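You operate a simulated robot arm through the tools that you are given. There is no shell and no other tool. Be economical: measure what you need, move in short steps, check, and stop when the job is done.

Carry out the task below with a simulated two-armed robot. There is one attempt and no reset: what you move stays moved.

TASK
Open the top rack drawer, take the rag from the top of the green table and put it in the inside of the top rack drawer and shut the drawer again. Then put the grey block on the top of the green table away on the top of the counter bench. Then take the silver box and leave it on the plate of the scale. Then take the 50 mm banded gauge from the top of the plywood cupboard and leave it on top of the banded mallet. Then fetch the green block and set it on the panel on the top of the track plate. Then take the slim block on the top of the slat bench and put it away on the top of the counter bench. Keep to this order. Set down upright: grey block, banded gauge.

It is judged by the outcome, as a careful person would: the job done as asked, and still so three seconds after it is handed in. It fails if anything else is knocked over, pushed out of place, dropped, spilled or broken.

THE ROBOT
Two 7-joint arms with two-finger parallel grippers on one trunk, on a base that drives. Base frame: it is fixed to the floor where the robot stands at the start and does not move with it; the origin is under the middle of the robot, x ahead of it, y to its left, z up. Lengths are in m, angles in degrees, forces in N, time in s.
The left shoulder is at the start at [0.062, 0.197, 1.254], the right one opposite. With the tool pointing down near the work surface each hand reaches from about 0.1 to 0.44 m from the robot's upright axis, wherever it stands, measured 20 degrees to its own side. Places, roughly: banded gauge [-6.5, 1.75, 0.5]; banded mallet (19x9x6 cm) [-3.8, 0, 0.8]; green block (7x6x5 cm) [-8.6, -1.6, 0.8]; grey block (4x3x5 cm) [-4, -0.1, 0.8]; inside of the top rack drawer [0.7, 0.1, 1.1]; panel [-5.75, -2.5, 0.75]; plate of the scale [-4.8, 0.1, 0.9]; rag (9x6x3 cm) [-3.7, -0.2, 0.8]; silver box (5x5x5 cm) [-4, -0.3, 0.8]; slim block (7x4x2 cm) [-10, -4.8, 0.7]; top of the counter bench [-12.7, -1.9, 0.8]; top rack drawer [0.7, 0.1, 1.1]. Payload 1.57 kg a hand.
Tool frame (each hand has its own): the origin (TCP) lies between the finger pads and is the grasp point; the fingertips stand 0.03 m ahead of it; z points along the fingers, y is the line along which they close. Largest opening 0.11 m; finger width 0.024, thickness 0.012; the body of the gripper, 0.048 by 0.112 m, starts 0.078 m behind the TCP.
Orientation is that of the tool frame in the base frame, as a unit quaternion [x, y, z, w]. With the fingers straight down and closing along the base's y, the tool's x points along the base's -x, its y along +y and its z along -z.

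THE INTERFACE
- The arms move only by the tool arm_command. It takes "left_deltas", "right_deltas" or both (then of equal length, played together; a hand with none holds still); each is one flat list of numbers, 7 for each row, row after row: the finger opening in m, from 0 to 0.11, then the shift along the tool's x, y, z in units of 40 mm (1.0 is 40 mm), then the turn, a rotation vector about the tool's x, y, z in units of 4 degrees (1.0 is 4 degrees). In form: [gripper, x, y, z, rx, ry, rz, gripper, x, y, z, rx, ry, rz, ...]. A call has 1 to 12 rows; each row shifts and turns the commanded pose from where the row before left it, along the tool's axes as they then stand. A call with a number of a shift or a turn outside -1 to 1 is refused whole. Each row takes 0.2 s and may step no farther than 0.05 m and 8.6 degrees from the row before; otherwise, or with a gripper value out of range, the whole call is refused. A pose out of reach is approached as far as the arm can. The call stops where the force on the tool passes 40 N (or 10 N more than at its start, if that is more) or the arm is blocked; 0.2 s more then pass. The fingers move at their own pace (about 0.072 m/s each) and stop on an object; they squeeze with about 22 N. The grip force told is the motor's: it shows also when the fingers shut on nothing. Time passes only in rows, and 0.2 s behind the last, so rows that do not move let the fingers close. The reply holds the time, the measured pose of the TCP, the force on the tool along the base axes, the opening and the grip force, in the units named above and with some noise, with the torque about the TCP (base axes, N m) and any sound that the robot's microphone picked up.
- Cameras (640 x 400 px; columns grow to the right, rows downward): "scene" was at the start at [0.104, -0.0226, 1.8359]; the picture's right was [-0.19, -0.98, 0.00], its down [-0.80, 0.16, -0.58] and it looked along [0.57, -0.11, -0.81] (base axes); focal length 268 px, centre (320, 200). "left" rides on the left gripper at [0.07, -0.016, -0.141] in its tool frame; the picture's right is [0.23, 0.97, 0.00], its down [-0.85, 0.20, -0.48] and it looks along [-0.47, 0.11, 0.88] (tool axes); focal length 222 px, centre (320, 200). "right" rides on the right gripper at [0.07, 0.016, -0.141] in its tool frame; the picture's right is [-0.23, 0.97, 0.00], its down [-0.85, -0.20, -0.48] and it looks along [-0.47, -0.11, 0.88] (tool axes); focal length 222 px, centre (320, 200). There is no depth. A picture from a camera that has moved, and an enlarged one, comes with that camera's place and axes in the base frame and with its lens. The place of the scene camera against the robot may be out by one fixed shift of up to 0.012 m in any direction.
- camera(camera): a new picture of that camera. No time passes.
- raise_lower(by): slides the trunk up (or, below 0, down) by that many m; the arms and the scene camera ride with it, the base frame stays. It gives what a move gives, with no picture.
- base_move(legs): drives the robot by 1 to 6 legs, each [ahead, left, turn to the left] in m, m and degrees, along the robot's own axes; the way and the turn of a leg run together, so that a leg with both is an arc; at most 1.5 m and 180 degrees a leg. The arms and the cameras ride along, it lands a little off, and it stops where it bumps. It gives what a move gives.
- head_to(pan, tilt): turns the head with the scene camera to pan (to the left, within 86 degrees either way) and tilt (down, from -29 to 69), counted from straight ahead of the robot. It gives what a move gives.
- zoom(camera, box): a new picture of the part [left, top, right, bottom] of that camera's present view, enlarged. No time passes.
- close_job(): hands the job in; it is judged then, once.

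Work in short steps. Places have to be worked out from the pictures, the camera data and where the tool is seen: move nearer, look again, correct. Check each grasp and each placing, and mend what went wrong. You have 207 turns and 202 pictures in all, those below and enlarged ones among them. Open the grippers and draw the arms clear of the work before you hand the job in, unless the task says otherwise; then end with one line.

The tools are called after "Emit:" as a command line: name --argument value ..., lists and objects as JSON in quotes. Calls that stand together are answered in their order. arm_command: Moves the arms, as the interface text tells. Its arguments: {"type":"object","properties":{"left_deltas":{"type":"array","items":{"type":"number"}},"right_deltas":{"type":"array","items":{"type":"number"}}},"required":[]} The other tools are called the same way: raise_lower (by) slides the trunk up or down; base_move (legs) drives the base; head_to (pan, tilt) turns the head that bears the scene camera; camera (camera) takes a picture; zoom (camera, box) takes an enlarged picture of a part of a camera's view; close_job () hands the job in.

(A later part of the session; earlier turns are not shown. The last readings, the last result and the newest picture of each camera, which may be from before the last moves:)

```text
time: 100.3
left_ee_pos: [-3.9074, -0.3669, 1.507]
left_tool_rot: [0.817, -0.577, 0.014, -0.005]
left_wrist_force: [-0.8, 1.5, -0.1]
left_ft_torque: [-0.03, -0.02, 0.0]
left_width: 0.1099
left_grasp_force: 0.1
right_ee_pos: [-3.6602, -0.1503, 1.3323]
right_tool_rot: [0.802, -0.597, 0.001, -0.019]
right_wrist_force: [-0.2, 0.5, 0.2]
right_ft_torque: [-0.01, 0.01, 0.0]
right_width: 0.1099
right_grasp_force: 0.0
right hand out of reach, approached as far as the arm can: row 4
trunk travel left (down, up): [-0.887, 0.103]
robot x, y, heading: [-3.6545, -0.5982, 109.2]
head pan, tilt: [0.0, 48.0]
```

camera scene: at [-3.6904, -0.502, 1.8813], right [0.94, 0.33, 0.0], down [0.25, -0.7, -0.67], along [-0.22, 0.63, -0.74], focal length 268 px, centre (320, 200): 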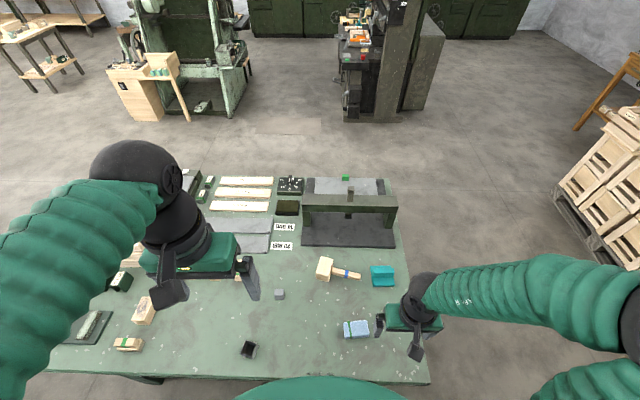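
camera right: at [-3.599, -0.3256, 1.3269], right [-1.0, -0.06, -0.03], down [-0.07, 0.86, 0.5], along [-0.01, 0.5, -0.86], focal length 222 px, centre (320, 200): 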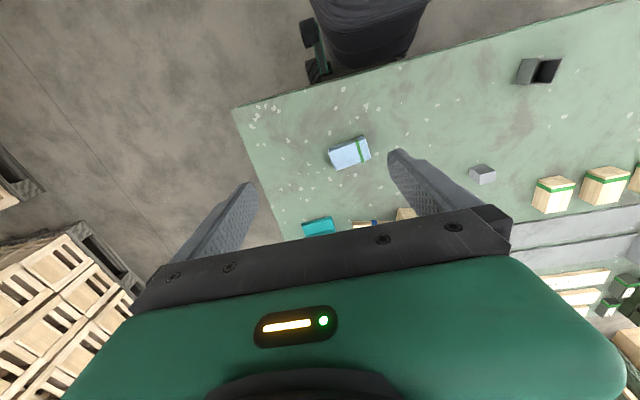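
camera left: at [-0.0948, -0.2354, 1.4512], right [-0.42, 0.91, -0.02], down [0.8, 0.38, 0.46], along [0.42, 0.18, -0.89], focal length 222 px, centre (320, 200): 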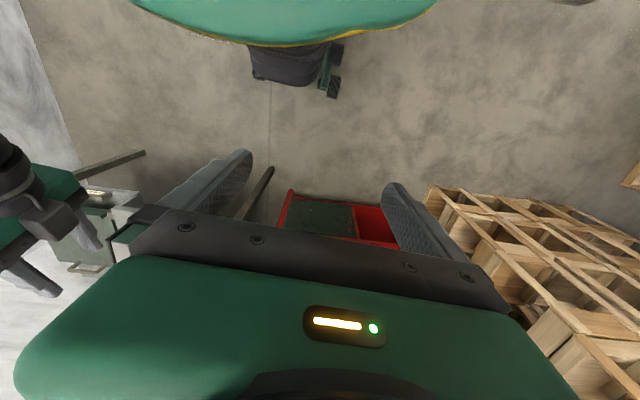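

The hand is almost exactly above the rag at z=1.332. I lower the trunk 0.40 m and look.

Emit:
raise_lower --by -0.4

Emit:
camera --camera "right"

Emit:
camera --camera "scene"

```text
time: 104.2
left_ee_pos: [-3.9067, -0.3686, 1.1068]
left_tool_rot: [0.816, -0.577, 0.014, -0.004]
left_wrist_force: [0.8, 0.3, -0.1]
left_ft_torque: [-0.02, 0.02, 0.01]
left_width: 0.11
left_grasp_force: 0.1
right_ee_pos: [-3.6602, -0.1516, 0.9329]
right_tool_rot: [0.803, -0.596, 0.0, -0.018]
right_wrist_force: [0.0, -0.5, 0.0]
right_ft_torque: [-0.02, -0.01, 0.02]
right_width: 0.1103
right_grasp_force: 0.0
trunk travel left (down, up): [-0.487, 0.503]
robot x, y, heading: [-3.6581, -0.5996, 109.3]
head pan, tilt: [0.0, 48.0]
```

```text
145 pictures are left
camera right: at [-3.6586, -0.2274, 1.0718], right [-1.0, -0.06, -0.03], down [-0.07, 0.86, 0.5], along [-0.01, 0.5, -0.86], focal length 222 px, centre (320, 200)
```

right: 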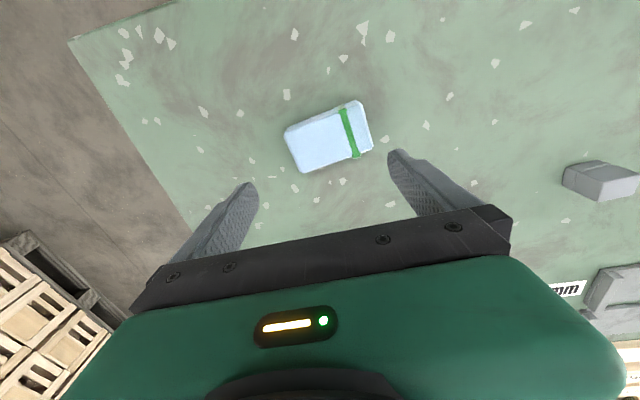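

```text
144 pictures are left
camera scene: at [-3.6911, -0.5025, 1.4814], right [0.94, 0.33, 0.0], down [0.25, -0.7, -0.67], along [-0.22, 0.63, -0.74], focal length 268 px, centre (320, 200)
```

scene: 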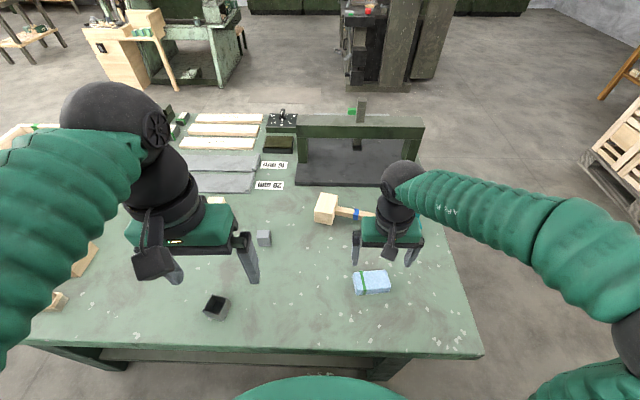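

Rag centre ≈[-3.665,-0.165]; I nudge the hand (1.2 cm back, 0.9 cm left, 5° turn), then lower by the trunk.

Emit:
arm_command --right_deltas '[0.11, 0.3, 0.22, 0, 0, 0, -0.7, 0.11, 0, 0, 0, 0, 0, -0.6]'

Emit:
raise_lower --by -0.08

Emit:
camera --camera "right"

```text
time: 104.8
left_ee_pos: [-3.906, -0.3673, 1.1081]
left_tool_rot: [0.817, -0.576, 0.013, -0.005]
left_wrist_force: [0.7, 0.6, -0.5]
left_ft_torque: [0.0, -0.01, -0.02]
left_width: 0.1102
left_grasp_force: 0.0
right_ee_pos: [-3.6639, -0.1653, 0.9322]
right_tool_rot: [0.829, -0.559, 0.002, -0.018]
right_wrist_force: [0.3, 0.0, -0.6]
right_ft_torque: [-0.01, -0.02, -0.03]
right_width: 0.1099
right_grasp_force: 0.1
trunk travel left (down, up): [-0.487, 0.503]
robot x, y, heading: [-3.6549, -0.5969, 109.3]
head pan, tilt: [0.0, 48.0]
```

```text
time: 105.9
left_ee_pos: [-3.9079, -0.3676, 1.0269]
left_tool_rot: [0.816, -0.578, 0.014, -0.005]
left_wrist_force: [0.0, -0.4, 0.3]
left_ft_torque: [-0.01, -0.02, 0.01]
left_width: 0.1099
left_grasp_force: 0.0
right_ee_pos: [-3.6641, -0.1655, 0.8518]
right_tool_rot: [0.828, -0.561, 0.001, -0.019]
right_wrist_force: [-0.3, -0.4, -0.2]
right_ft_torque: [0.01, 0.01, 0.0]
right_width: 0.11
right_grasp_force: 0.0
trunk travel left (down, up): [-0.407, 0.583]
robot x, y, heading: [-3.651, -0.6009, 109.1]
head pan, tilt: [0.0, 48.0]
```

```text
143 pictures are left
camera right: at [-3.6571, -0.241, 0.9915], right [-0.99, -0.15, -0.03], down [-0.15, 0.85, 0.5], along [-0.05, 0.5, -0.87], focal length 222 px, centre (320, 200)
```

right: 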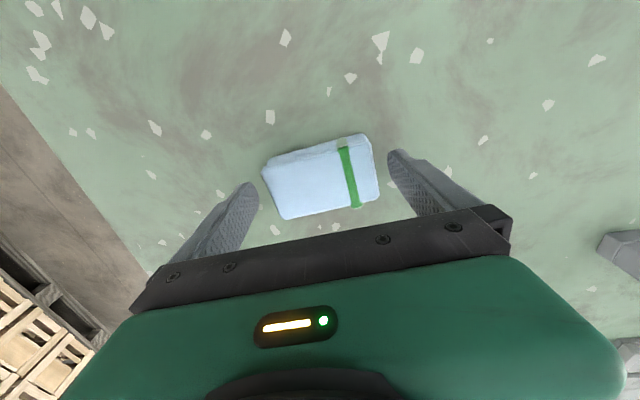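

The fingers straddle the rag evenly. I lower 3 cm more and close.

Emit:
raise_lower --by -0.03

Emit:
arm_command --right_deltas '[0.0, 0, 0, 0, 0, 0, 0, 0.0, 0, 0, 0, 0, 0, 0, 0.0, 0, 0, 0, 0, 0, 0]'

Emit:
camera --camera "right"

```text
time: 106.5
left_ee_pos: [-3.9059, -0.3688, 1.0058]
left_tool_rot: [0.816, -0.578, 0.014, -0.004]
left_wrist_force: [-0.6, 0.9, -0.1]
left_ft_torque: [-0.02, -0.02, 0.0]
left_width: 0.1101
left_grasp_force: 0.1
right_ee_pos: [-3.6658, -0.1667, 0.8334]
right_tool_rot: [0.829, -0.56, 0.001, -0.018]
right_wrist_force: [3.2, -2.9, 14.4]
right_ft_torque: [-0.57, 0.67, 0.23]
right_width: 0.1074
right_grasp_force: 0.2
trunk travel left (down, up): [-0.385, 0.605]
robot x, y, heading: [-3.6541, -0.5995, 109.3]
head pan, tilt: [0.0, 48.0]
stopped: the force on the tool passed its limit at 68 N (the readings are from after the stop); the commanded pose is now the measured one
```

```text
time: 107.3
left_ee_pos: [-3.9084, -0.3688, 1.0046]
left_tool_rot: [0.817, -0.577, 0.013, -0.005]
left_wrist_force: [-0.6, 0.3, -0.2]
left_ft_torque: [0.02, -0.01, 0.02]
left_width: 0.1104
left_grasp_force: 0.1
right_ee_pos: [-3.6669, -0.1655, 0.8309]
right_tool_rot: [0.829, -0.559, 0.0, -0.018]
right_wrist_force: [-3.2, -2.0, 5.2]
right_ft_torque: [-0.18, 0.4, 0.07]
right_width: 0.0895
right_grasp_force: 21.9
trunk travel left (down, up): [-0.385, 0.605]
robot x, y, heading: [-3.6554, -0.6029, 109.3]
head pan, tilt: [0.0, 48.0]
```

```text
142 pictures are left
camera right: at [-3.6593, -0.2417, 0.9715], right [-0.99, -0.15, -0.03], down [-0.15, 0.85, 0.5], along [-0.05, 0.5, -0.87], focal length 222 px, centre (320, 200)
```

right: 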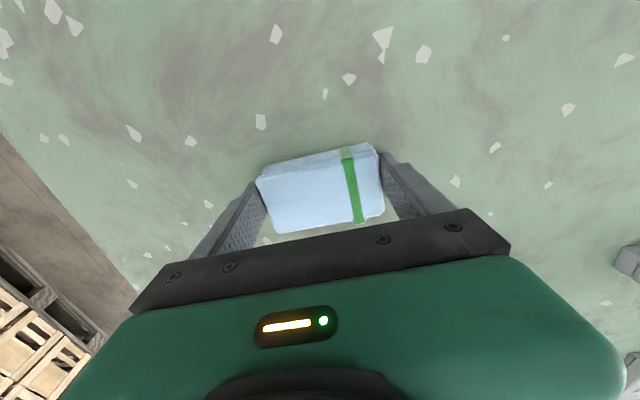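

The rag is held (9 cm between the fingers). I raise the trunk, back away from the table and check the grip.

Emit:
raise_lower --by 0.56

Emit:
base_move --legs '[[-0.45, 0, 0], [0, 0, -54], [0, 0, -55]]'

Emit:
camera --camera "right"

Emit:
camera --camera "scene"

```text
refused: 0.56 is not a number from -0.4 to 0.4
```

```text
time: 114.9
left_ee_pos: [-3.2047, -0.8647, 1.0047]
left_tool_rot: [-0.001, 1.0, -0.011, -0.01]
left_wrist_force: [-0.5, -0.4, 0.3]
left_ft_torque: [0.03, 0.02, 0.01]
left_width: 0.1101
left_grasp_force: 0.1
right_ee_pos: [-3.0924, -1.1598, 0.831]
right_tool_rot: [-0.023, 1.0, -0.015, 0.009]
right_wrist_force: [0.1, 1.4, -0.4]
right_ft_torque: [0.03, 0.03, 0.0]
right_width: 0.0889
right_grasp_force: 21.4
trunk travel left (down, up): [-0.385, 0.605]
robot x, y, heading: [-3.507, -1.0273, -0.1]
head pan, tilt: [0.0, 48.0]
```

```text
141 pictures are left
camera right: at [-3.1667, -1.1421, 0.9711], right [0.18, 0.98, -0.02], down [0.85, -0.15, 0.5], along [0.49, -0.11, -0.87], focal length 222 px, centre (320, 200)
```

right: 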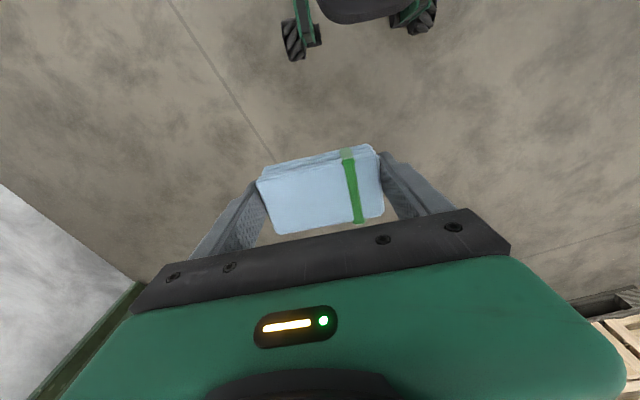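

```text
140 pictures are left
camera scene: at [-3.3959, -1.0345, 1.379], right [0.0, -1.0, 0.0], down [-0.74, 0.0, -0.67], along [0.67, 0.0, -0.74], focal length 268 px, centre (320, 200)
```

scene: 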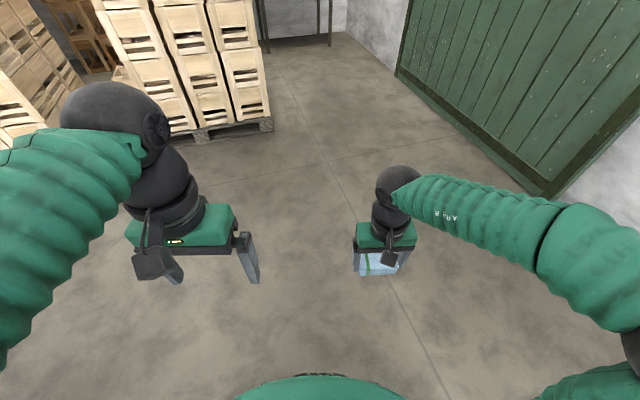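

The grip is firm; the raise was refused (limit 0.4), but nothing was touched. I raise in two steps and drive back along the aisle toward the rack.

Emit:
raise_lower --by 0.4

Emit:
raise_lower --by 0.17

Emit:
base_move --legs '[[1.45, -0.15, 0], [1.45, 0, 0], [0.45, 0, 0]]'

Emit:
head_to --pan 45 --tilt 40

Emit:
camera --camera "scene"

```text
time: 118.7
left_ee_pos: [-3.2042, -0.8649, 1.4047]
left_tool_rot: [-0.001, 1.0, -0.011, -0.01]
left_wrist_force: [-0.2, -0.7, -0.9]
left_ft_torque: [-0.02, -0.02, -0.02]
left_width: 0.1099
left_grasp_force: 0.0
right_ee_pos: [-3.0938, -1.1586, 1.2317]
right_tool_rot: [-0.022, 1.0, -0.014, 0.009]
right_wrist_force: [0.1, -0.2, -1.0]
right_ft_torque: [-0.04, -0.02, 0.0]
right_width: 0.0885
right_grasp_force: 21.9
trunk travel left (down, up): [-0.785, 0.205]
robot x, y, heading: [-3.5096, -1.0253, 0.0]
head pan, tilt: [0.0, 48.0]
```

```text
time: 120.6
left_ee_pos: [-3.2042, -0.8647, 1.5769]
left_tool_rot: [-0.001, 1.0, -0.011, -0.01]
left_wrist_force: [0.0, 0.0, 0.1]
left_ft_torque: [-0.02, -0.02, -0.02]
left_width: 0.11
left_grasp_force: 0.1
right_ee_pos: [-3.0923, -1.1592, 1.4019]
right_tool_rot: [-0.023, 1.0, -0.015, 0.01]
right_wrist_force: [-0.3, 0.5, -0.4]
right_ft_torque: [-0.03, -0.01, 0.0]
right_width: 0.089
right_grasp_force: 22.3
trunk travel left (down, up): [-0.955, 0.035]
robot x, y, heading: [-3.506, -1.0298, -0.1]
head pan, tilt: [0.0, 48.0]
```

```text
time: 137.0
left_ee_pos: [0.148, -0.9726, 1.5763]
left_tool_rot: [-0.01, 1.0, -0.011, -0.008]
left_wrist_force: [0.0, -0.3, 0.0]
left_ft_torque: [-0.03, 0.02, 0.0]
left_width: 0.1099
left_grasp_force: 0.1
right_ee_pos: [0.2657, -1.2653, 1.4032]
right_tool_rot: [-0.031, 0.999, -0.016, 0.012]
right_wrist_force: [-0.1, -0.4, 0.0]
right_ft_torque: [0.04, -0.02, -0.01]
right_width: 0.0888
right_grasp_force: 21.5
trunk travel left (down, up): [-0.955, 0.035]
robot x, y, heading: [-0.146, -1.1405, 1.0]
head pan, tilt: [0.0, 48.0]
```

```text
time: 138.2
left_ee_pos: [0.1542, -0.9727, 1.5751]
left_tool_rot: [-0.011, 1.0, -0.012, -0.01]
left_wrist_force: [0.4, 0.3, 0.1]
left_ft_torque: [-0.01, -0.01, 0.02]
left_width: 0.1099
left_grasp_force: 0.1
right_ee_pos: [0.2727, -1.2648, 1.4009]
right_tool_rot: [-0.033, 0.999, -0.015, 0.009]
right_wrist_force: [-0.5, 0.3, -1.6]
right_ft_torque: [-0.03, 0.01, -0.03]
right_width: 0.0888
right_grasp_force: 22.2
trunk travel left (down, up): [-0.955, 0.035]
robot x, y, heading: [-0.1452, -1.1431, 1.0]
head pan, tilt: [45.0, 40.0]
```

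```text
139 pictures are left
camera scene: at [-0.0523, -1.0864, 1.9603], right [0.72, -0.7, 0.0], down [-0.45, -0.46, -0.76], along [0.53, 0.55, -0.64], focal length 268 px, centre (320, 200)
```

scene: 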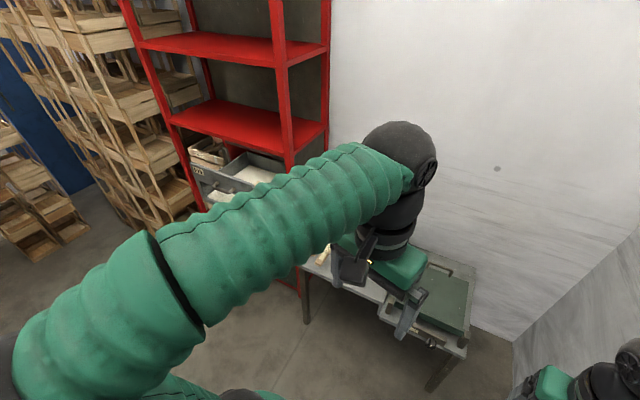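

The drawer is still open as left. I turn to 17.5° and strafe left toward it, staying well off the crates.

Emit:
base_move --legs '[[0, 0, 16.5], [0.363, 0.77, 0]]'

Emit:
head_to --pan 0 --tilt 55

Emit:
camera --camera "scene"

```text
time: 143.6
left_ee_pos: [0.2106, -0.0576, 1.5763]
left_tool_rot: [-0.154, 0.988, -0.011, -0.006]
left_wrist_force: [-0.2, -0.4, -0.4]
left_ft_torque: [0.02, 0.03, 0.02]
left_width: 0.1099
left_grasp_force: 0.0
right_ee_pos: [0.4072, -0.3055, 1.4014]
right_tool_rot: [-0.176, 0.984, -0.012, 0.012]
right_wrist_force: [1.0, 0.1, -0.5]
right_ft_torque: [0.01, 0.03, 0.0]
right_width: 0.0891
right_grasp_force: 21.3
trunk travel left (down, up): [-0.955, 0.035]
robot x, y, heading: [-0.0242, -0.2981, 17.6]
head pan, tilt: [45.0, 40.0]
```

```text
time: 144.7
left_ee_pos: [0.2109, -0.0544, 1.5752]
left_tool_rot: [-0.154, 0.988, -0.013, -0.006]
left_wrist_force: [0.0, 0.2, 0.3]
left_ft_torque: [-0.03, 0.01, -0.02]
left_width: 0.11
left_grasp_force: 0.1
right_ee_pos: [0.4079, -0.3012, 1.4008]
right_tool_rot: [-0.176, 0.984, -0.013, 0.011]
right_wrist_force: [0.7, 0.2, -0.5]
right_ft_torque: [0.0, 0.03, 0.0]
right_width: 0.0888
right_grasp_force: 22.2
trunk travel left (down, up): [-0.955, 0.035]
robot x, y, heading: [-0.0281, -0.3028, 17.8]
head pan, tilt: [0.0, 55.0]
```

```text
138 pictures are left
camera scene: at [0.0725, -0.2766, 1.9397], right [0.3, -0.95, 0.0], down [-0.78, -0.25, -0.57], along [0.55, 0.17, -0.82], focal length 268 px, centre (320, 200)
```

scene: 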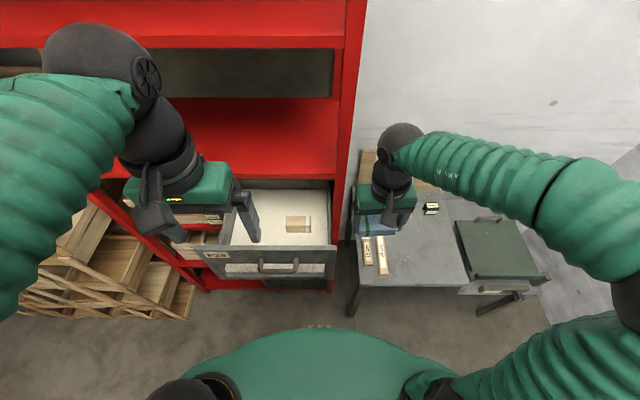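

I see the open drawer with one wooden block inside at about [0.476,-0.077]. Free space lies to its left, so I aim the rag at about [0.42,0.04] and strafe so the hand comes above it.

Emit:
base_move --legs '[[0.116, 0.321, 0]]'

Emit:
camera --camera "right"

Emit:
camera --camera "scene"

```text
time: 146.9
left_ee_pos: [0.2287, 0.2708, 1.5772]
left_tool_rot: [-0.155, 0.988, -0.008, -0.007]
left_wrist_force: [0.3, 0.1, -0.8]
left_ft_torque: [-0.01, -0.03, -0.02]
left_width: 0.11
left_grasp_force: 0.1
right_ee_pos: [0.4235, 0.026, 1.4003]
right_tool_rot: [-0.175, 0.984, -0.009, 0.011]
right_wrist_force: [-0.3, 0.8, 0.1]
right_ft_torque: [-0.02, 0.0, -0.02]
right_width: 0.089
right_grasp_force: 21.9
trunk travel left (down, up): [-0.955, 0.035]
robot x, y, heading: [-0.008, 0.0393, 17.8]
head pan, tilt: [0.0, 55.0]
```

```text
137 pictures are left
camera right: at [0.3493, 0.0186, 1.5401], right [-0.12, 0.99, -0.02], down [0.86, 0.12, 0.5], along [0.5, 0.05, -0.87], focal length 222 px, centre (320, 200)
```

right: 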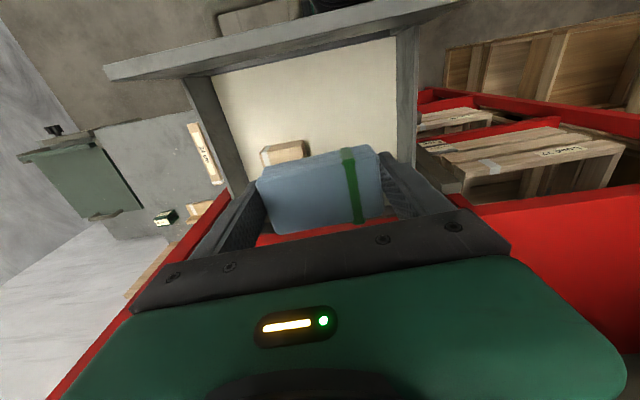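

```text
136 pictures are left
camera scene: at [0.0896, 0.0462, 1.9398], right [0.3, -0.95, -0.01], down [-0.78, -0.24, -0.57], along [0.54, 0.18, -0.82], focal length 268 px, centre (320, 200)
```

scene: 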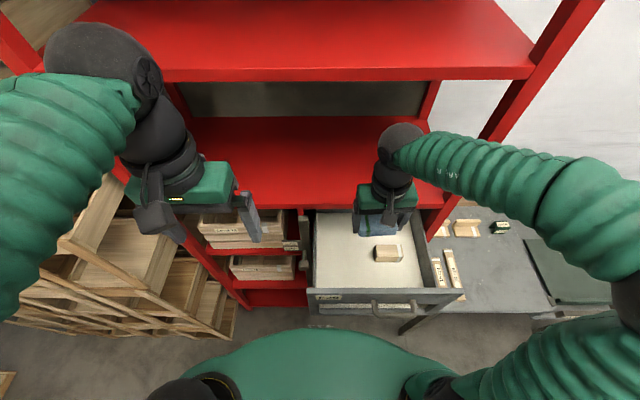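

The block sits right where the right finger would open, so I shift 4.5 cm left and 2 cm back before lowering.

Emit:
base_move --legs '[[-0.02, 0.047, 0]]'

Emit:
raise_lower --by -0.14

Emit:
camera --camera "right"

Emit:
camera --camera "scene"

```text
time: 147.9
left_ee_pos: [0.2009, 0.3093, 1.576]
left_tool_rot: [-0.153, 0.988, -0.009, -0.011]
left_wrist_force: [0.9, 0.1, -0.9]
left_ft_torque: [-0.04, 0.03, -0.03]
left_width: 0.11
left_grasp_force: 0.1
right_ee_pos: [0.3986, 0.0635, 1.3982]
right_tool_rot: [-0.175, 0.985, -0.011, 0.009]
right_wrist_force: [0.8, -1.0, 0.2]
right_ft_torque: [-0.03, 0.05, -0.04]
right_width: 0.0889
right_grasp_force: 21.8
trunk travel left (down, up): [-0.955, 0.035]
robot x, y, heading: [-0.0477, 0.0742, 17.8]
head pan, tilt: [0.0, 55.0]
```

```text
time: 149.6
left_ee_pos: [0.191, 0.323, 1.4356]
left_tool_rot: [-0.154, 0.988, -0.013, -0.007]
left_wrist_force: [0.9, 0.5, 0.2]
left_ft_torque: [0.0, 0.0, 0.01]
left_width: 0.1102
left_grasp_force: 0.0
right_ee_pos: [0.3902, 0.0774, 1.2605]
right_tool_rot: [-0.175, 0.984, -0.015, 0.012]
right_wrist_force: [0.8, -0.9, -0.2]
right_ft_torque: [0.01, -0.01, 0.0]
right_width: 0.0891
right_grasp_force: 21.9
trunk travel left (down, up): [-0.815, 0.175]
robot x, y, heading: [-0.0472, 0.0777, 17.8]
head pan, tilt: [0.0, 55.0]
```

```text
135 pictures are left
camera right: at [0.3145, 0.0716, 1.4003], right [-0.12, 0.99, -0.03], down [0.86, 0.12, 0.5], along [0.5, 0.04, -0.87], focal length 222 px, centre (320, 200)
```

right: 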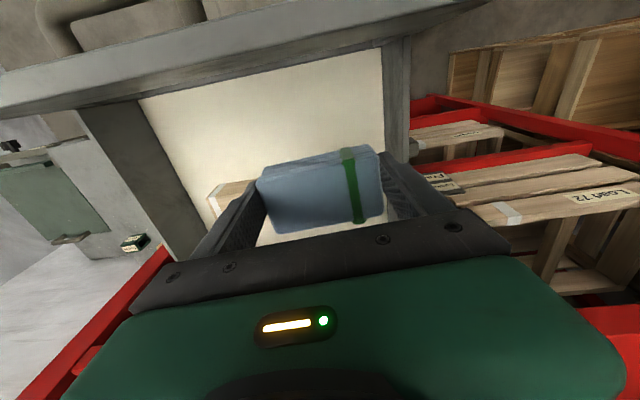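

```text
134 pictures are left
camera scene: at [0.0458, 0.1273, 1.7995], right [0.31, -0.95, 0.01], down [-0.78, -0.26, -0.57], along [0.55, 0.16, -0.82], focal length 268 px, centre (320, 200)
```

scene: 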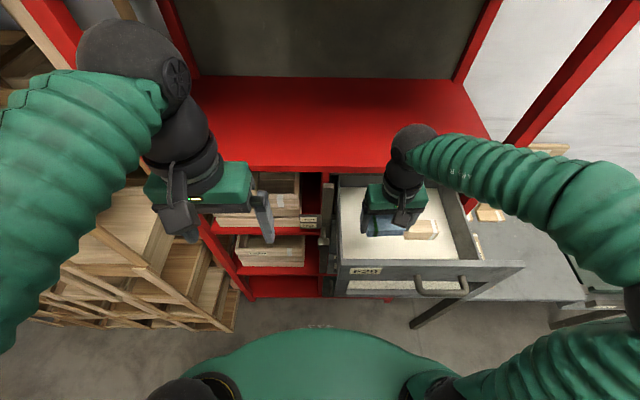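

The left finger is only about 1 cm from the drawer wall, so I shift 1.8 cm right with the arm and lower.

Emit:
arm_command --right_deltas '[0.0, 0, -0.45, 0, 0, 0, 0, 0.0, 0, 0, 0, 0, 0, 0]'

Emit:
raise_lower --by -0.045

Emit:
camera --camera "right"

```text
time: 150.2
left_ee_pos: [0.1958, 0.3097, 1.4366]
left_tool_rot: [-0.154, 0.988, -0.009, -0.007]
left_wrist_force: [-0.2, 1.1, -0.2]
left_ft_torque: [0.04, 0.04, -0.01]
left_width: 0.1101
left_grasp_force: 0.0
right_ee_pos: [0.3984, 0.0489, 1.26]
right_tool_rot: [-0.176, 0.984, -0.011, 0.011]
right_wrist_force: [0.3, 0.2, -1.2]
right_ft_torque: [-0.01, 0.01, 0.0]
right_width: 0.089
right_grasp_force: 22.1
trunk travel left (down, up): [-0.815, 0.175]
robot x, y, heading: [-0.0454, 0.0754, 17.8]
head pan, tilt: [0.0, 55.0]
```

```text
time: 151.0
left_ee_pos: [0.1961, 0.3086, 1.3904]
left_tool_rot: [-0.153, 0.988, -0.009, -0.008]
left_wrist_force: [-0.9, 0.1, 0.0]
left_ft_torque: [-0.02, -0.05, -0.04]
left_width: 0.1099
left_grasp_force: 0.1
right_ee_pos: [0.3996, 0.0474, 1.2152]
right_tool_rot: [-0.174, 0.985, -0.009, 0.012]
right_wrist_force: [0.3, 0.3, -1.6]
right_ft_torque: [0.01, 0.01, -0.01]
right_width: 0.0889
right_grasp_force: 22.0
trunk travel left (down, up): [-0.77, 0.22]
robot x, y, heading: [-0.0465, 0.0745, 17.7]
head pan, tilt: [0.0, 55.0]
```

```text
133 pictures are left
camera right: at [0.3243, 0.0399, 1.3548], right [-0.12, 0.99, -0.02], down [0.86, 0.11, 0.5], along [0.5, 0.04, -0.87], focal length 222 px, centre (320, 200)
```

right: 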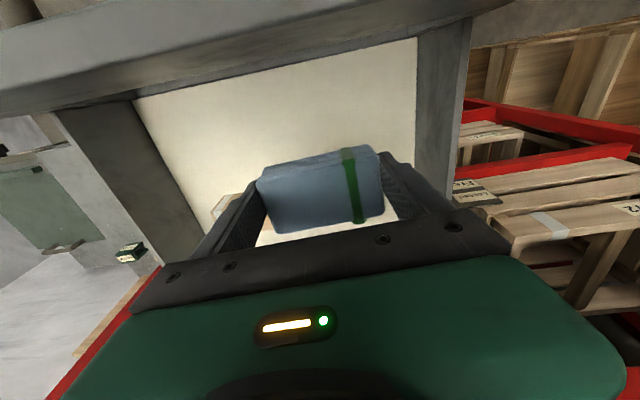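

No contact yet at TCP 1.215. I lower further in small steps.

Emit:
raise_lower --by -0.025

Emit:
camera --camera "right"

```text
time: 151.7
left_ee_pos: [0.1993, 0.2987, 1.3682]
left_tool_rot: [-0.152, 0.988, -0.006, -0.01]
left_wrist_force: [-0.4, -1.1, -0.1]
left_ft_torque: [0.02, -0.02, -0.01]
left_width: 0.1099
left_grasp_force: 0.2
right_ee_pos: [0.4026, 0.0375, 1.1881]
right_tool_rot: [-0.173, 0.985, -0.007, 0.01]
right_wrist_force: [-0.1, -1.5, -0.5]
right_ft_torque: [-0.02, 0.0, 0.0]
right_width: 0.0888
right_grasp_force: 22.5
trunk travel left (down, up): [-0.745, 0.245]
robot x, y, heading: [-0.0419, 0.0757, 17.7]
head pan, tilt: [0.0, 55.0]
```

```text
132 pictures are left
camera right: at [0.3277, 0.0304, 1.3285], right [-0.12, 0.99, -0.01], down [0.86, 0.11, 0.5], along [0.49, 0.05, -0.87], focal length 222 px, centre (320, 200)
```

right: 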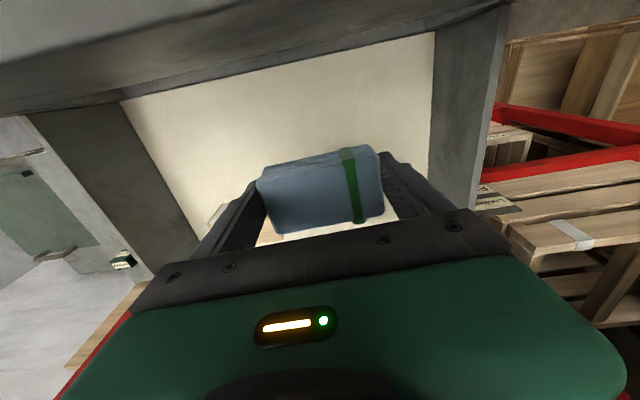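

Emit:
arm_command --right_deltas '[0.0, 0, 0.25, 0, 0, 0, 0, 0.0, 0, 0, 0, 0, 0, 0]'

Emit:
raise_lower --by -0.02

Emit:
camera --camera "right"

```text
time: 152.3
left_ee_pos: [0.1978, 0.3055, 1.3672]
left_tool_rot: [-0.152, 0.988, -0.008, -0.009]
left_wrist_force: [0.3, -1.0, -0.3]
left_ft_torque: [-0.01, -0.02, -0.02]
left_width: 0.1101
left_grasp_force: 0.0
right_ee_pos: [0.3968, 0.0543, 1.1888]
right_tool_rot: [-0.174, 0.985, -0.01, 0.01]
right_wrist_force: [-0.7, 0.3, -0.4]
right_ft_torque: [0.01, 0.02, 0.03]
right_width: 0.0892
right_grasp_force: 22.7
trunk travel left (down, up): [-0.745, 0.245]
robot x, y, heading: [-0.0498, 0.0731, 17.7]
head pan, tilt: [0.0, 55.0]
```

```text
time: 153.0
left_ee_pos: [0.196, 0.3089, 1.3469]
left_tool_rot: [-0.153, 0.988, -0.01, -0.008]
left_wrist_force: [-0.4, -0.5, 0.6]
left_ft_torque: [0.0, 0.03, 0.0]
left_width: 0.1098
left_grasp_force: 0.1
right_ee_pos: [0.3962, 0.0563, 1.17]
right_tool_rot: [-0.175, 0.985, -0.01, 0.011]
right_wrist_force: [1.0, 0.4, -0.5]
right_ft_torque: [0.03, 0.02, 0.03]
right_width: 0.089
right_grasp_force: 22.1
trunk travel left (down, up): [-0.725, 0.265]
robot x, y, heading: [-0.0449, 0.0766, 17.8]
head pan, tilt: [0.0, 55.0]
```

```text
131 pictures are left
camera right: at [0.3213, 0.05, 1.3092], right [-0.12, 0.99, -0.02], down [0.86, 0.11, 0.5], along [0.5, 0.04, -0.87], focal length 222 px, centre (320, 200)
```

right: 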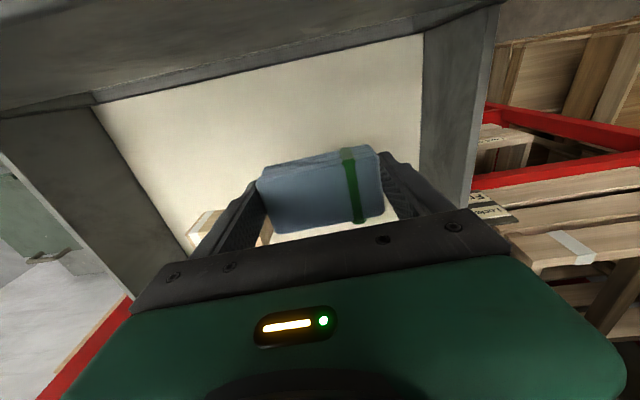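

Emit:
raise_lower --by -0.015

Emit:
raise_lower --by -0.012

```text
time: 153.6
left_ee_pos: [0.1972, 0.3066, 1.3301]
left_tool_rot: [-0.153, 0.988, -0.008, -0.009]
left_wrist_force: [-0.4, -0.3, -0.4]
left_ft_torque: [0.02, 0.0, 0.0]
left_width: 0.11
left_grasp_force: 0.0
right_ee_pos: [0.3965, 0.0522, 1.1535]
right_tool_rot: [-0.175, 0.984, -0.009, 0.011]
right_wrist_force: [-0.5, 0.2, 0.1]
right_ft_torque: [0.03, 0.01, 0.01]
right_width: 0.089
right_grasp_force: 22.6
trunk travel left (down, up): [-0.71, 0.28]
robot x, y, heading: [-0.045, 0.0749, 17.8]
head pan, tilt: [0.0, 55.0]
```

```text
time: 154.2
left_ee_pos: [0.1981, 0.3053, 1.32]
left_tool_rot: [-0.153, 0.988, -0.008, -0.009]
left_wrist_force: [0.8, 0.0, 0.1]
left_ft_torque: [0.01, 0.01, -0.01]
left_width: 0.11
left_grasp_force: 0.3
right_ee_pos: [0.397, 0.053, 1.1425]
right_tool_rot: [-0.175, 0.984, -0.01, 0.011]
right_wrist_force: [-0.8, 0.0, -0.8]
right_ft_torque: [-0.03, 0.05, 0.01]
right_width: 0.0891
right_grasp_force: 22.1
trunk travel left (down, up): [-0.698, 0.292]
robot x, y, heading: [-0.0456, 0.0772, 17.8]
head pan, tilt: [0.0, 55.0]
```

Still no contact; I check the scene view of the drawer.

Emit:
zoom --camera "scene" --box '[310, 150, 530, 310]'

Emit:
camera --camera "right"

```text
2.50 times, centred on (420, 230) of scene
camera zoom: at [0.0541, 0.0996, 1.6827], right [0.3, -0.95, 0.0], down [-0.78, -0.25, -0.57], along [0.54, 0.17, -0.82], focal length 670 px, centre (70, 125)
```

zoom: 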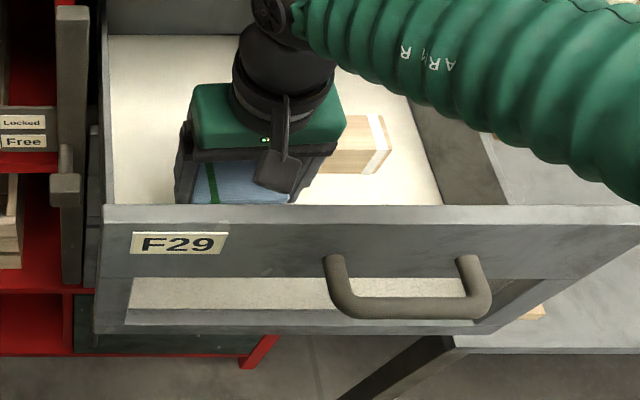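

```text
129 pictures are left
camera right: at [0.3226, 0.0465, 1.2818], right [-0.12, 0.99, -0.02], down [0.86, 0.11, 0.5], along [0.5, 0.05, -0.87], focal length 222 px, centre (320, 200)
```

right: 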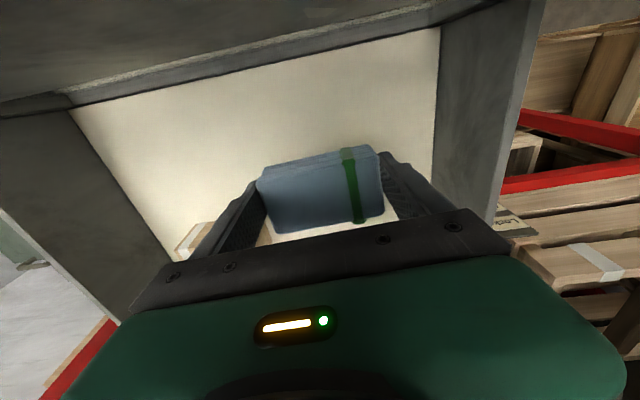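

Emit:
raise_lower --by -0.01

```text
time: 154.8
left_ee_pos: [0.1967, 0.3066, 1.3093]
left_tool_rot: [-0.153, 0.988, -0.007, -0.009]
left_wrist_force: [-0.2, 0.0, 0.4]
left_ft_torque: [-0.02, -0.02, 0.04]
left_width: 0.1101
left_grasp_force: 0.0
right_ee_pos: [0.3977, 0.0534, 1.1313]
right_tool_rot: [-0.174, 0.985, -0.009, 0.01]
right_wrist_force: [0.2, 0.2, -0.4]
right_ft_torque: [0.02, 0.01, -0.02]
right_width: 0.0889
right_grasp_force: 21.8
trunk travel left (down, up): [-0.688, 0.302]
robot x, y, heading: [-0.0466, 0.0782, 17.5]
head pan, tilt: [0.0, 55.0]
```

Emit:
raise_lower --by -0.01

```text
time: 155.4
left_ee_pos: [0.1975, 0.3065, 1.2995]
left_tool_rot: [-0.154, 0.988, -0.007, -0.008]
left_wrist_force: [0.4, -0.3, 0.1]
left_ft_torque: [0.0, 0.01, 0.01]
left_width: 0.11
left_grasp_force: 0.1
right_ee_pos: [0.3966, 0.0528, 1.1211]
right_tool_rot: [-0.174, 0.985, -0.009, 0.011]
right_wrist_force: [0.4, -0.4, -0.2]
right_ft_torque: [0.01, 0.03, -0.01]
right_width: 0.089
right_grasp_force: 21.8
trunk travel left (down, up): [-0.678, 0.312]
robot x, y, heading: [-0.0481, 0.076, 18.1]
head pan, tilt: [0.0, 55.0]
```

I triangulate the drawer floor at about z≈1.07, so the rag hangs only 1–2 cm above it. I go down 1 cm more and release.

Emit:
raise_lower --by -0.01

Emit:
arm_command --right_deltas '[0.1, 0, 0, 0, 0, 0, 0, 0.106, 0, 0, 0, 0, 0, 0]'

Emit:
camera --camera "right"

```text
time: 156.0
left_ee_pos: [0.1968, 0.3043, 1.2888]
left_tool_rot: [-0.152, 0.988, -0.008, -0.009]
left_wrist_force: [0.6, -1.0, 0.0]
left_ft_torque: [0.0, 0.03, 0.01]
left_width: 0.1098
left_grasp_force: 0.0
right_ee_pos: [0.3967, 0.0538, 1.1119]
right_tool_rot: [-0.175, 0.985, -0.009, 0.011]
right_wrist_force: [1.6, 0.3, -0.4]
right_ft_torque: [-0.01, 0.01, -0.01]
right_width: 0.0891
right_grasp_force: 22.1
trunk travel left (down, up): [-0.668, 0.322]
robot x, y, heading: [-0.0458, 0.0814, 17.9]
head pan, tilt: [0.0, 55.0]
```

```text
time: 156.6
left_ee_pos: [0.1973, 0.3051, 1.2889]
left_tool_rot: [-0.152, 0.988, -0.008, -0.009]
left_wrist_force: [-0.4, -0.1, 0.3]
left_ft_torque: [0.01, 0.0, 0.01]
left_width: 0.1097
left_grasp_force: 0.2
right_ee_pos: [0.3965, 0.0531, 1.1119]
right_tool_rot: [-0.174, 0.985, -0.009, 0.012]
right_wrist_force: [0.2, -0.7, -0.2]
right_ft_torque: [0.02, 0.01, 0.05]
right_width: 0.1063
right_grasp_force: 0.2
trunk travel left (down, up): [-0.668, 0.322]
robot x, y, heading: [-0.0458, 0.0779, 17.7]
head pan, tilt: [0.0, 55.0]
```

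```text
128 pictures are left
camera right: at [0.3219, 0.0467, 1.2521], right [-0.12, 0.99, -0.02], down [0.86, 0.11, 0.5], along [0.5, 0.05, -0.87], focal length 222 px, centre (320, 200)
```

right: 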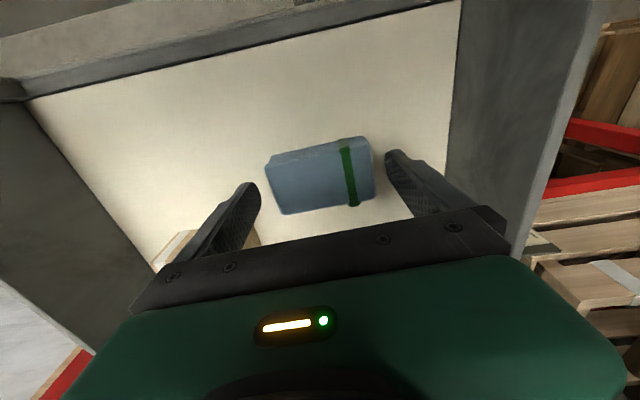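

The rag lies in the drawer. I raise the trunk clear, back off, and close the fingers to push the drawer shut by its handle.

Emit:
raise_lower --by 0.3

Emit:
base_move --legs '[[-0.25, -0.09, 0]]'

Emit:
arm_command --right_deltas '[0.0, 0, 0, 0, 0, 0, 0, 0.0, 0, 0, 0, 0, 0, 0, 0.0, 0, 0, 0, 0, 0, 0]'

Emit:
camera --camera "scene"

Emit:
camera --camera "right"

```text
time: 159.6
left_ee_pos: [0.1974, 0.3055, 1.5902]
left_tool_rot: [-0.152, 0.988, -0.008, -0.008]
left_wrist_force: [0.6, -0.4, -0.3]
left_ft_torque: [0.0, -0.01, 0.04]
left_width: 0.1098
left_grasp_force: 0.0
right_ee_pos: [0.3973, 0.0544, 1.4128]
right_tool_rot: [-0.175, 0.985, -0.009, 0.01]
right_wrist_force: [-0.1, -0.7, 0.1]
right_ft_torque: [-0.03, -0.02, 0.0]
right_width: 0.1059
right_grasp_force: 0.1
trunk travel left (down, up): [-0.968, 0.022]
robot x, y, heading: [-0.0451, 0.0729, 17.8]
head pan, tilt: [0.0, 55.0]
```

```text
time: 161.5
left_ee_pos: [-0.008, 0.1465, 1.5888]
left_tool_rot: [-0.153, 0.988, -0.009, -0.011]
left_wrist_force: [-0.2, 0.6, -0.2]
left_ft_torque: [-0.02, 0.06, 0.02]
left_width: 0.1104
left_grasp_force: 0.0
right_ee_pos: [0.1922, -0.1049, 1.4098]
right_tool_rot: [-0.174, 0.985, -0.008, 0.009]
right_wrist_force: [-0.6, 0.7, -0.6]
right_ft_torque: [-0.02, 0.06, -0.01]
right_width: 0.1059
right_grasp_force: 0.0
trunk travel left (down, up): [-0.968, 0.022]
robot x, y, heading: [-0.2573, -0.083, 17.6]
head pan, tilt: [0.0, 55.0]
```

```text
time: 162.3
left_ee_pos: [-0.0121, 0.1435, 1.5898]
left_tool_rot: [-0.153, 0.988, -0.008, -0.009]
left_wrist_force: [-0.9, 0.2, 1.0]
left_ft_torque: [-0.01, -0.03, 0.03]
left_width: 0.1097
left_grasp_force: 0.1
right_ee_pos: [0.1883, -0.1078, 1.4116]
right_tool_rot: [-0.175, 0.985, -0.008, 0.009]
right_wrist_force: [-0.1, 0.5, -0.4]
right_ft_torque: [-0.01, 0.0, 0.0]
right_width: 0.0
right_grasp_force: 4.1
trunk travel left (down, up): [-0.968, 0.022]
robot x, y, heading: [-0.2557, -0.0851, 18.0]
head pan, tilt: [0.0, 55.0]
```

```text
127 pictures are left
camera scene: at [-0.1534, -0.062, 1.9525], right [0.3, -0.95, 0.0], down [-0.78, -0.25, -0.57], along [0.54, 0.17, -0.82], focal length 268 px, centre (320, 200)
```

scene: 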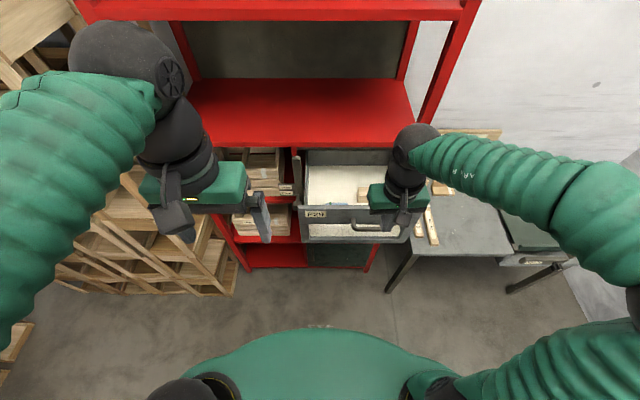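

```text
126 pictures are left
camera right: at [0.1141, -0.1154, 1.5511], right [-0.12, 0.99, -0.02], down [0.86, 0.11, 0.5], along [0.49, 0.05, -0.87], focal length 222 px, centre (320, 200)
```

right: 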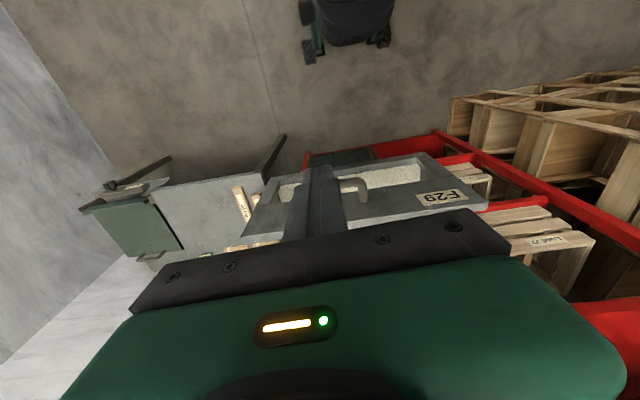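

The handle is about 9.5 cm ahead and nearly in line with the closed fingers. I lower to handle height and drive forward to push.

Emit:
raise_lower --by -0.197

Emit:
base_move --legs '[[0.17, -0.012, 0]]'

Emit:
camera --camera "scene"

```text
time: 164.4
left_ee_pos: [-0.0148, 0.1428, 1.3922]
left_tool_rot: [-0.154, 0.988, -0.008, -0.008]
left_wrist_force: [0.0, -1.5, 0.5]
left_ft_torque: [-0.03, -0.02, -0.02]
left_width: 0.1101
left_grasp_force: 0.1
right_ee_pos: [0.1857, -0.1073, 1.215]
right_tool_rot: [-0.174, 0.985, -0.009, 0.011]
right_wrist_force: [0.7, -0.1, 0.6]
right_ft_torque: [0.03, 0.01, -0.01]
right_width: 0.0
right_grasp_force: 21.5
trunk travel left (down, up): [-0.771, 0.219]
robot x, y, heading: [-0.2573, -0.0856, 18.0]
head pan, tilt: [0.0, 55.0]
```

```text
time: 165.9
left_ee_pos: [0.1439, 0.1835, 1.395]
left_tool_rot: [-0.153, 0.988, -0.009, -0.005]
left_wrist_force: [-1.1, 0.5, 0.9]
left_ft_torque: [0.02, -0.04, 0.03]
left_width: 0.1098
left_grasp_force: 0.0
right_ee_pos: [0.3462, -0.069, 1.217]
right_tool_rot: [-0.174, 0.985, -0.009, 0.014]
right_wrist_force: [-1.0, 0.7, 0.3]
right_ft_torque: [0.0, -0.03, -0.01]
right_width: 0.0002
right_grasp_force: 21.3
trunk travel left (down, up): [-0.771, 0.219]
robot x, y, heading: [-0.0934, -0.0469, 17.6]
head pan, tilt: [0.0, 55.0]
```

```text
125 pictures are left
camera scene: at [-0.0013, -0.0221, 1.7562], right [0.3, -0.95, 0.0], down [-0.78, -0.25, -0.58], along [0.55, 0.17, -0.82], focal length 268 px, centre (320, 200)
```

scene: 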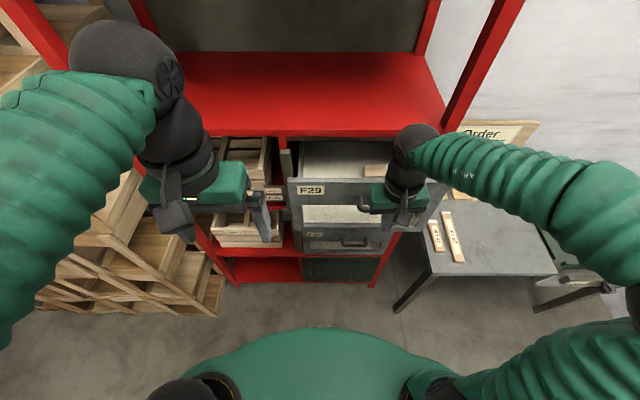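

The drawer is moving in. I push on the remaining ~17 cm in two steps.

Emit:
base_move --legs '[[0.12, 0, 0]]'

Emit:
base_move --legs '[[0.07, 0, 0]]'

Emit:
camera --camera "scene"

```text
time: 167.1
left_ee_pos: [0.2563, 0.2165, 1.3947]
left_tool_rot: [-0.152, 0.988, -0.007, -0.004]
left_wrist_force: [1.0, -0.4, 0.9]
left_ft_torque: [-0.01, -0.03, 0.02]
left_width: 0.1099
left_grasp_force: 0.0
right_ee_pos: [0.4587, -0.034, 1.219]
right_tool_rot: [-0.175, 0.984, -0.008, 0.015]
right_wrist_force: [-0.5, -0.7, 0.2]
right_ft_torque: [-0.03, -0.02, -0.02]
right_width: 0.0
right_grasp_force: 21.2
trunk travel left (down, up): [-0.771, 0.219]
robot x, y, heading: [0.0225, -0.0073, 17.6]
head pan, tilt: [0.0, 55.0]
```

```text
time: 168.1
left_ee_pos: [0.3101, 0.2347, 1.3942]
left_tool_rot: [-0.153, 0.988, -0.008, -0.007]
left_wrist_force: [0.2, -0.1, 0.7]
left_ft_torque: [0.0, -0.03, 0.01]
left_width: 0.11
left_grasp_force: 0.1
right_ee_pos: [0.5031, -0.0195, 1.215]
right_tool_rot: [-0.175, 0.984, -0.013, 0.0]
right_wrist_force: [-9.4, -2.7, -5.5]
right_ft_torque: [-0.01, 0.15, -0.02]
right_width: 0.0
right_grasp_force: 20.8
trunk travel left (down, up): [-0.771, 0.219]
robot x, y, heading: [0.0689, 0.0069, 17.6]
head pan, tilt: [0.0, 55.0]
stopped in leg 1: the force on the tool passed its limit at 82 N (the readings are from after the stop); the commanded pose is now the measured one
```

```text
124 pictures are left
camera scene: at [0.1656, 0.0287, 1.756], right [0.3, -0.95, 0.0], down [-0.78, -0.25, -0.57], along [0.55, 0.18, -0.82], focal length 268 px, centre (320, 200)
```

scene: 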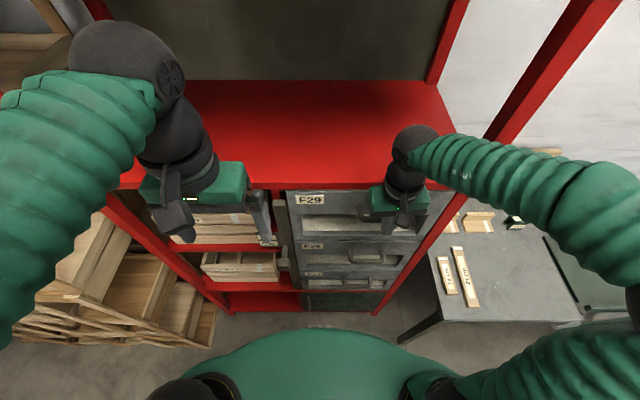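

The drawer hit its stop. I back off, raise the trunk and check that it is shut.

Emit:
base_move --legs '[[-0.2, 0, 0]]'

Emit:
zoom --camera "scene" --box '[240, 120, 440, 245]'

```text
time: 169.7
left_ee_pos: [0.1273, 0.1758, 1.3922]
left_tool_rot: [-0.153, 0.988, -0.008, -0.01]
left_wrist_force: [0.7, 1.0, 0.1]
left_ft_torque: [0.0, 0.05, -0.01]
left_width: 0.1103
left_grasp_force: 0.1
right_ee_pos: [0.3212, -0.0776, 1.2138]
right_tool_rot: [-0.175, 0.985, -0.012, -0.001]
right_wrist_force: [-0.5, -0.3, -0.3]
right_ft_torque: [-0.02, 0.01, 0.02]
right_width: 0.0
right_grasp_force: 21.5
trunk travel left (down, up): [-0.771, 0.219]
robot x, y, heading: [-0.1155, -0.0528, 17.7]
head pan, tilt: [0.0, 55.0]
```

```text
3.20 times, centred on (340, 182) of scene
camera zoom: at [-0.0138, -0.0288, 1.7553], right [0.31, -0.95, 0.0], down [-0.78, -0.25, -0.57], along [0.54, 0.17, -0.82], focal length 858 px, centre (256, 256)
```

zoom: 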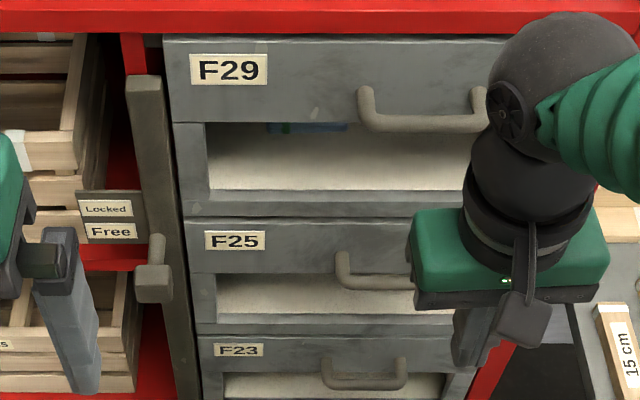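

F29 is flush and shut with the rag inside. Now I head out of the aisle again, back toward the green table for the grey block.

Emit:
raise_lower --by 0.15

Emit:
base_move --legs '[[0.03, -0.27, 0], [-0.363, -0.87, 0], [0, 0, -100], [0, 0, -97.5], [1.4, 0, 0], [1.4, 0, 0]]'

Emit:
head_to --pan -30 --tilt 40

Emit:
camera --camera "scene"

```text
time: 171.5
left_ee_pos: [0.1219, 0.1748, 1.5434]
left_tool_rot: [-0.152, 0.988, -0.008, -0.009]
left_wrist_force: [0.0, 0.4, 0.6]
left_ft_torque: [-0.01, -0.01, -0.01]
left_width: 0.11
left_grasp_force: 0.0
right_ee_pos: [0.3168, -0.0791, 1.3655]
right_tool_rot: [-0.175, 0.984, -0.012, 0.0]
right_wrist_force: [0.5, -0.2, 0.0]
right_ft_torque: [0.02, 0.01, 0.0]
right_width: 0.0
right_grasp_force: 20.9
trunk travel left (down, up): [-0.921, 0.069]
robot x, y, heading: [-0.1189, -0.0546, 18.1]
head pan, tilt: [0.0, 55.0]
```

```text
time: 199.4
left_ee_pos: [-3.176, -1.3712, 1.5427]
left_tool_rot: [1.0, -0.006, 0.01, -0.005]
left_wrist_force: [0.1, -0.3, -0.7]
left_ft_torque: [0.0, -0.02, -0.02]
left_width: 0.11
left_grasp_force: 0.0
right_ee_pos: [-3.2816, -1.0698, 1.3647]
right_tool_rot: [1.0, 0.015, 0.0, -0.012]
right_wrist_force: [0.0, 0.0, -0.2]
right_ft_torque: [0.0, 0.0, 0.01]
right_width: 0.0
right_grasp_force: 21.8
trunk travel left (down, up): [-0.921, 0.069]
robot x, y, heading: [-2.8812, -1.2299, 179.4]
head pan, tilt: [0.0, 55.0]
```

```text
time: 200.3
left_ee_pos: [-3.1782, -1.37, 1.5422]
left_tool_rot: [1.0, -0.005, 0.01, -0.007]
left_wrist_force: [0.2, -0.1, -1.1]
left_ft_torque: [0.01, 0.01, 0.03]
left_width: 0.1097
left_grasp_force: 0.1
right_ee_pos: [-3.2832, -1.069, 1.3648]
right_tool_rot: [1.0, 0.016, 0.002, -0.012]
right_wrist_force: [-0.1, 0.8, 0.0]
right_ft_torque: [0.03, 0.01, -0.01]
right_width: 0.0
right_grasp_force: 21.1
trunk travel left (down, up): [-0.921, 0.069]
robot x, y, heading: [-2.8734, -1.2317, 179.7]
head pan, tilt: [-30.0, 40.0]
```

```text
122 pictures are left
camera scene: at [-2.983, -1.1927, 1.9264], right [0.51, 0.86, 0.0], down [0.56, -0.33, -0.76], along [-0.66, 0.39, -0.64], focal length 268 px, centre (320, 200)
```

scene: 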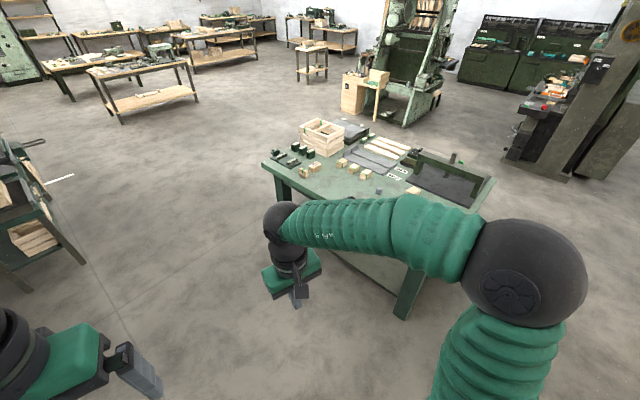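

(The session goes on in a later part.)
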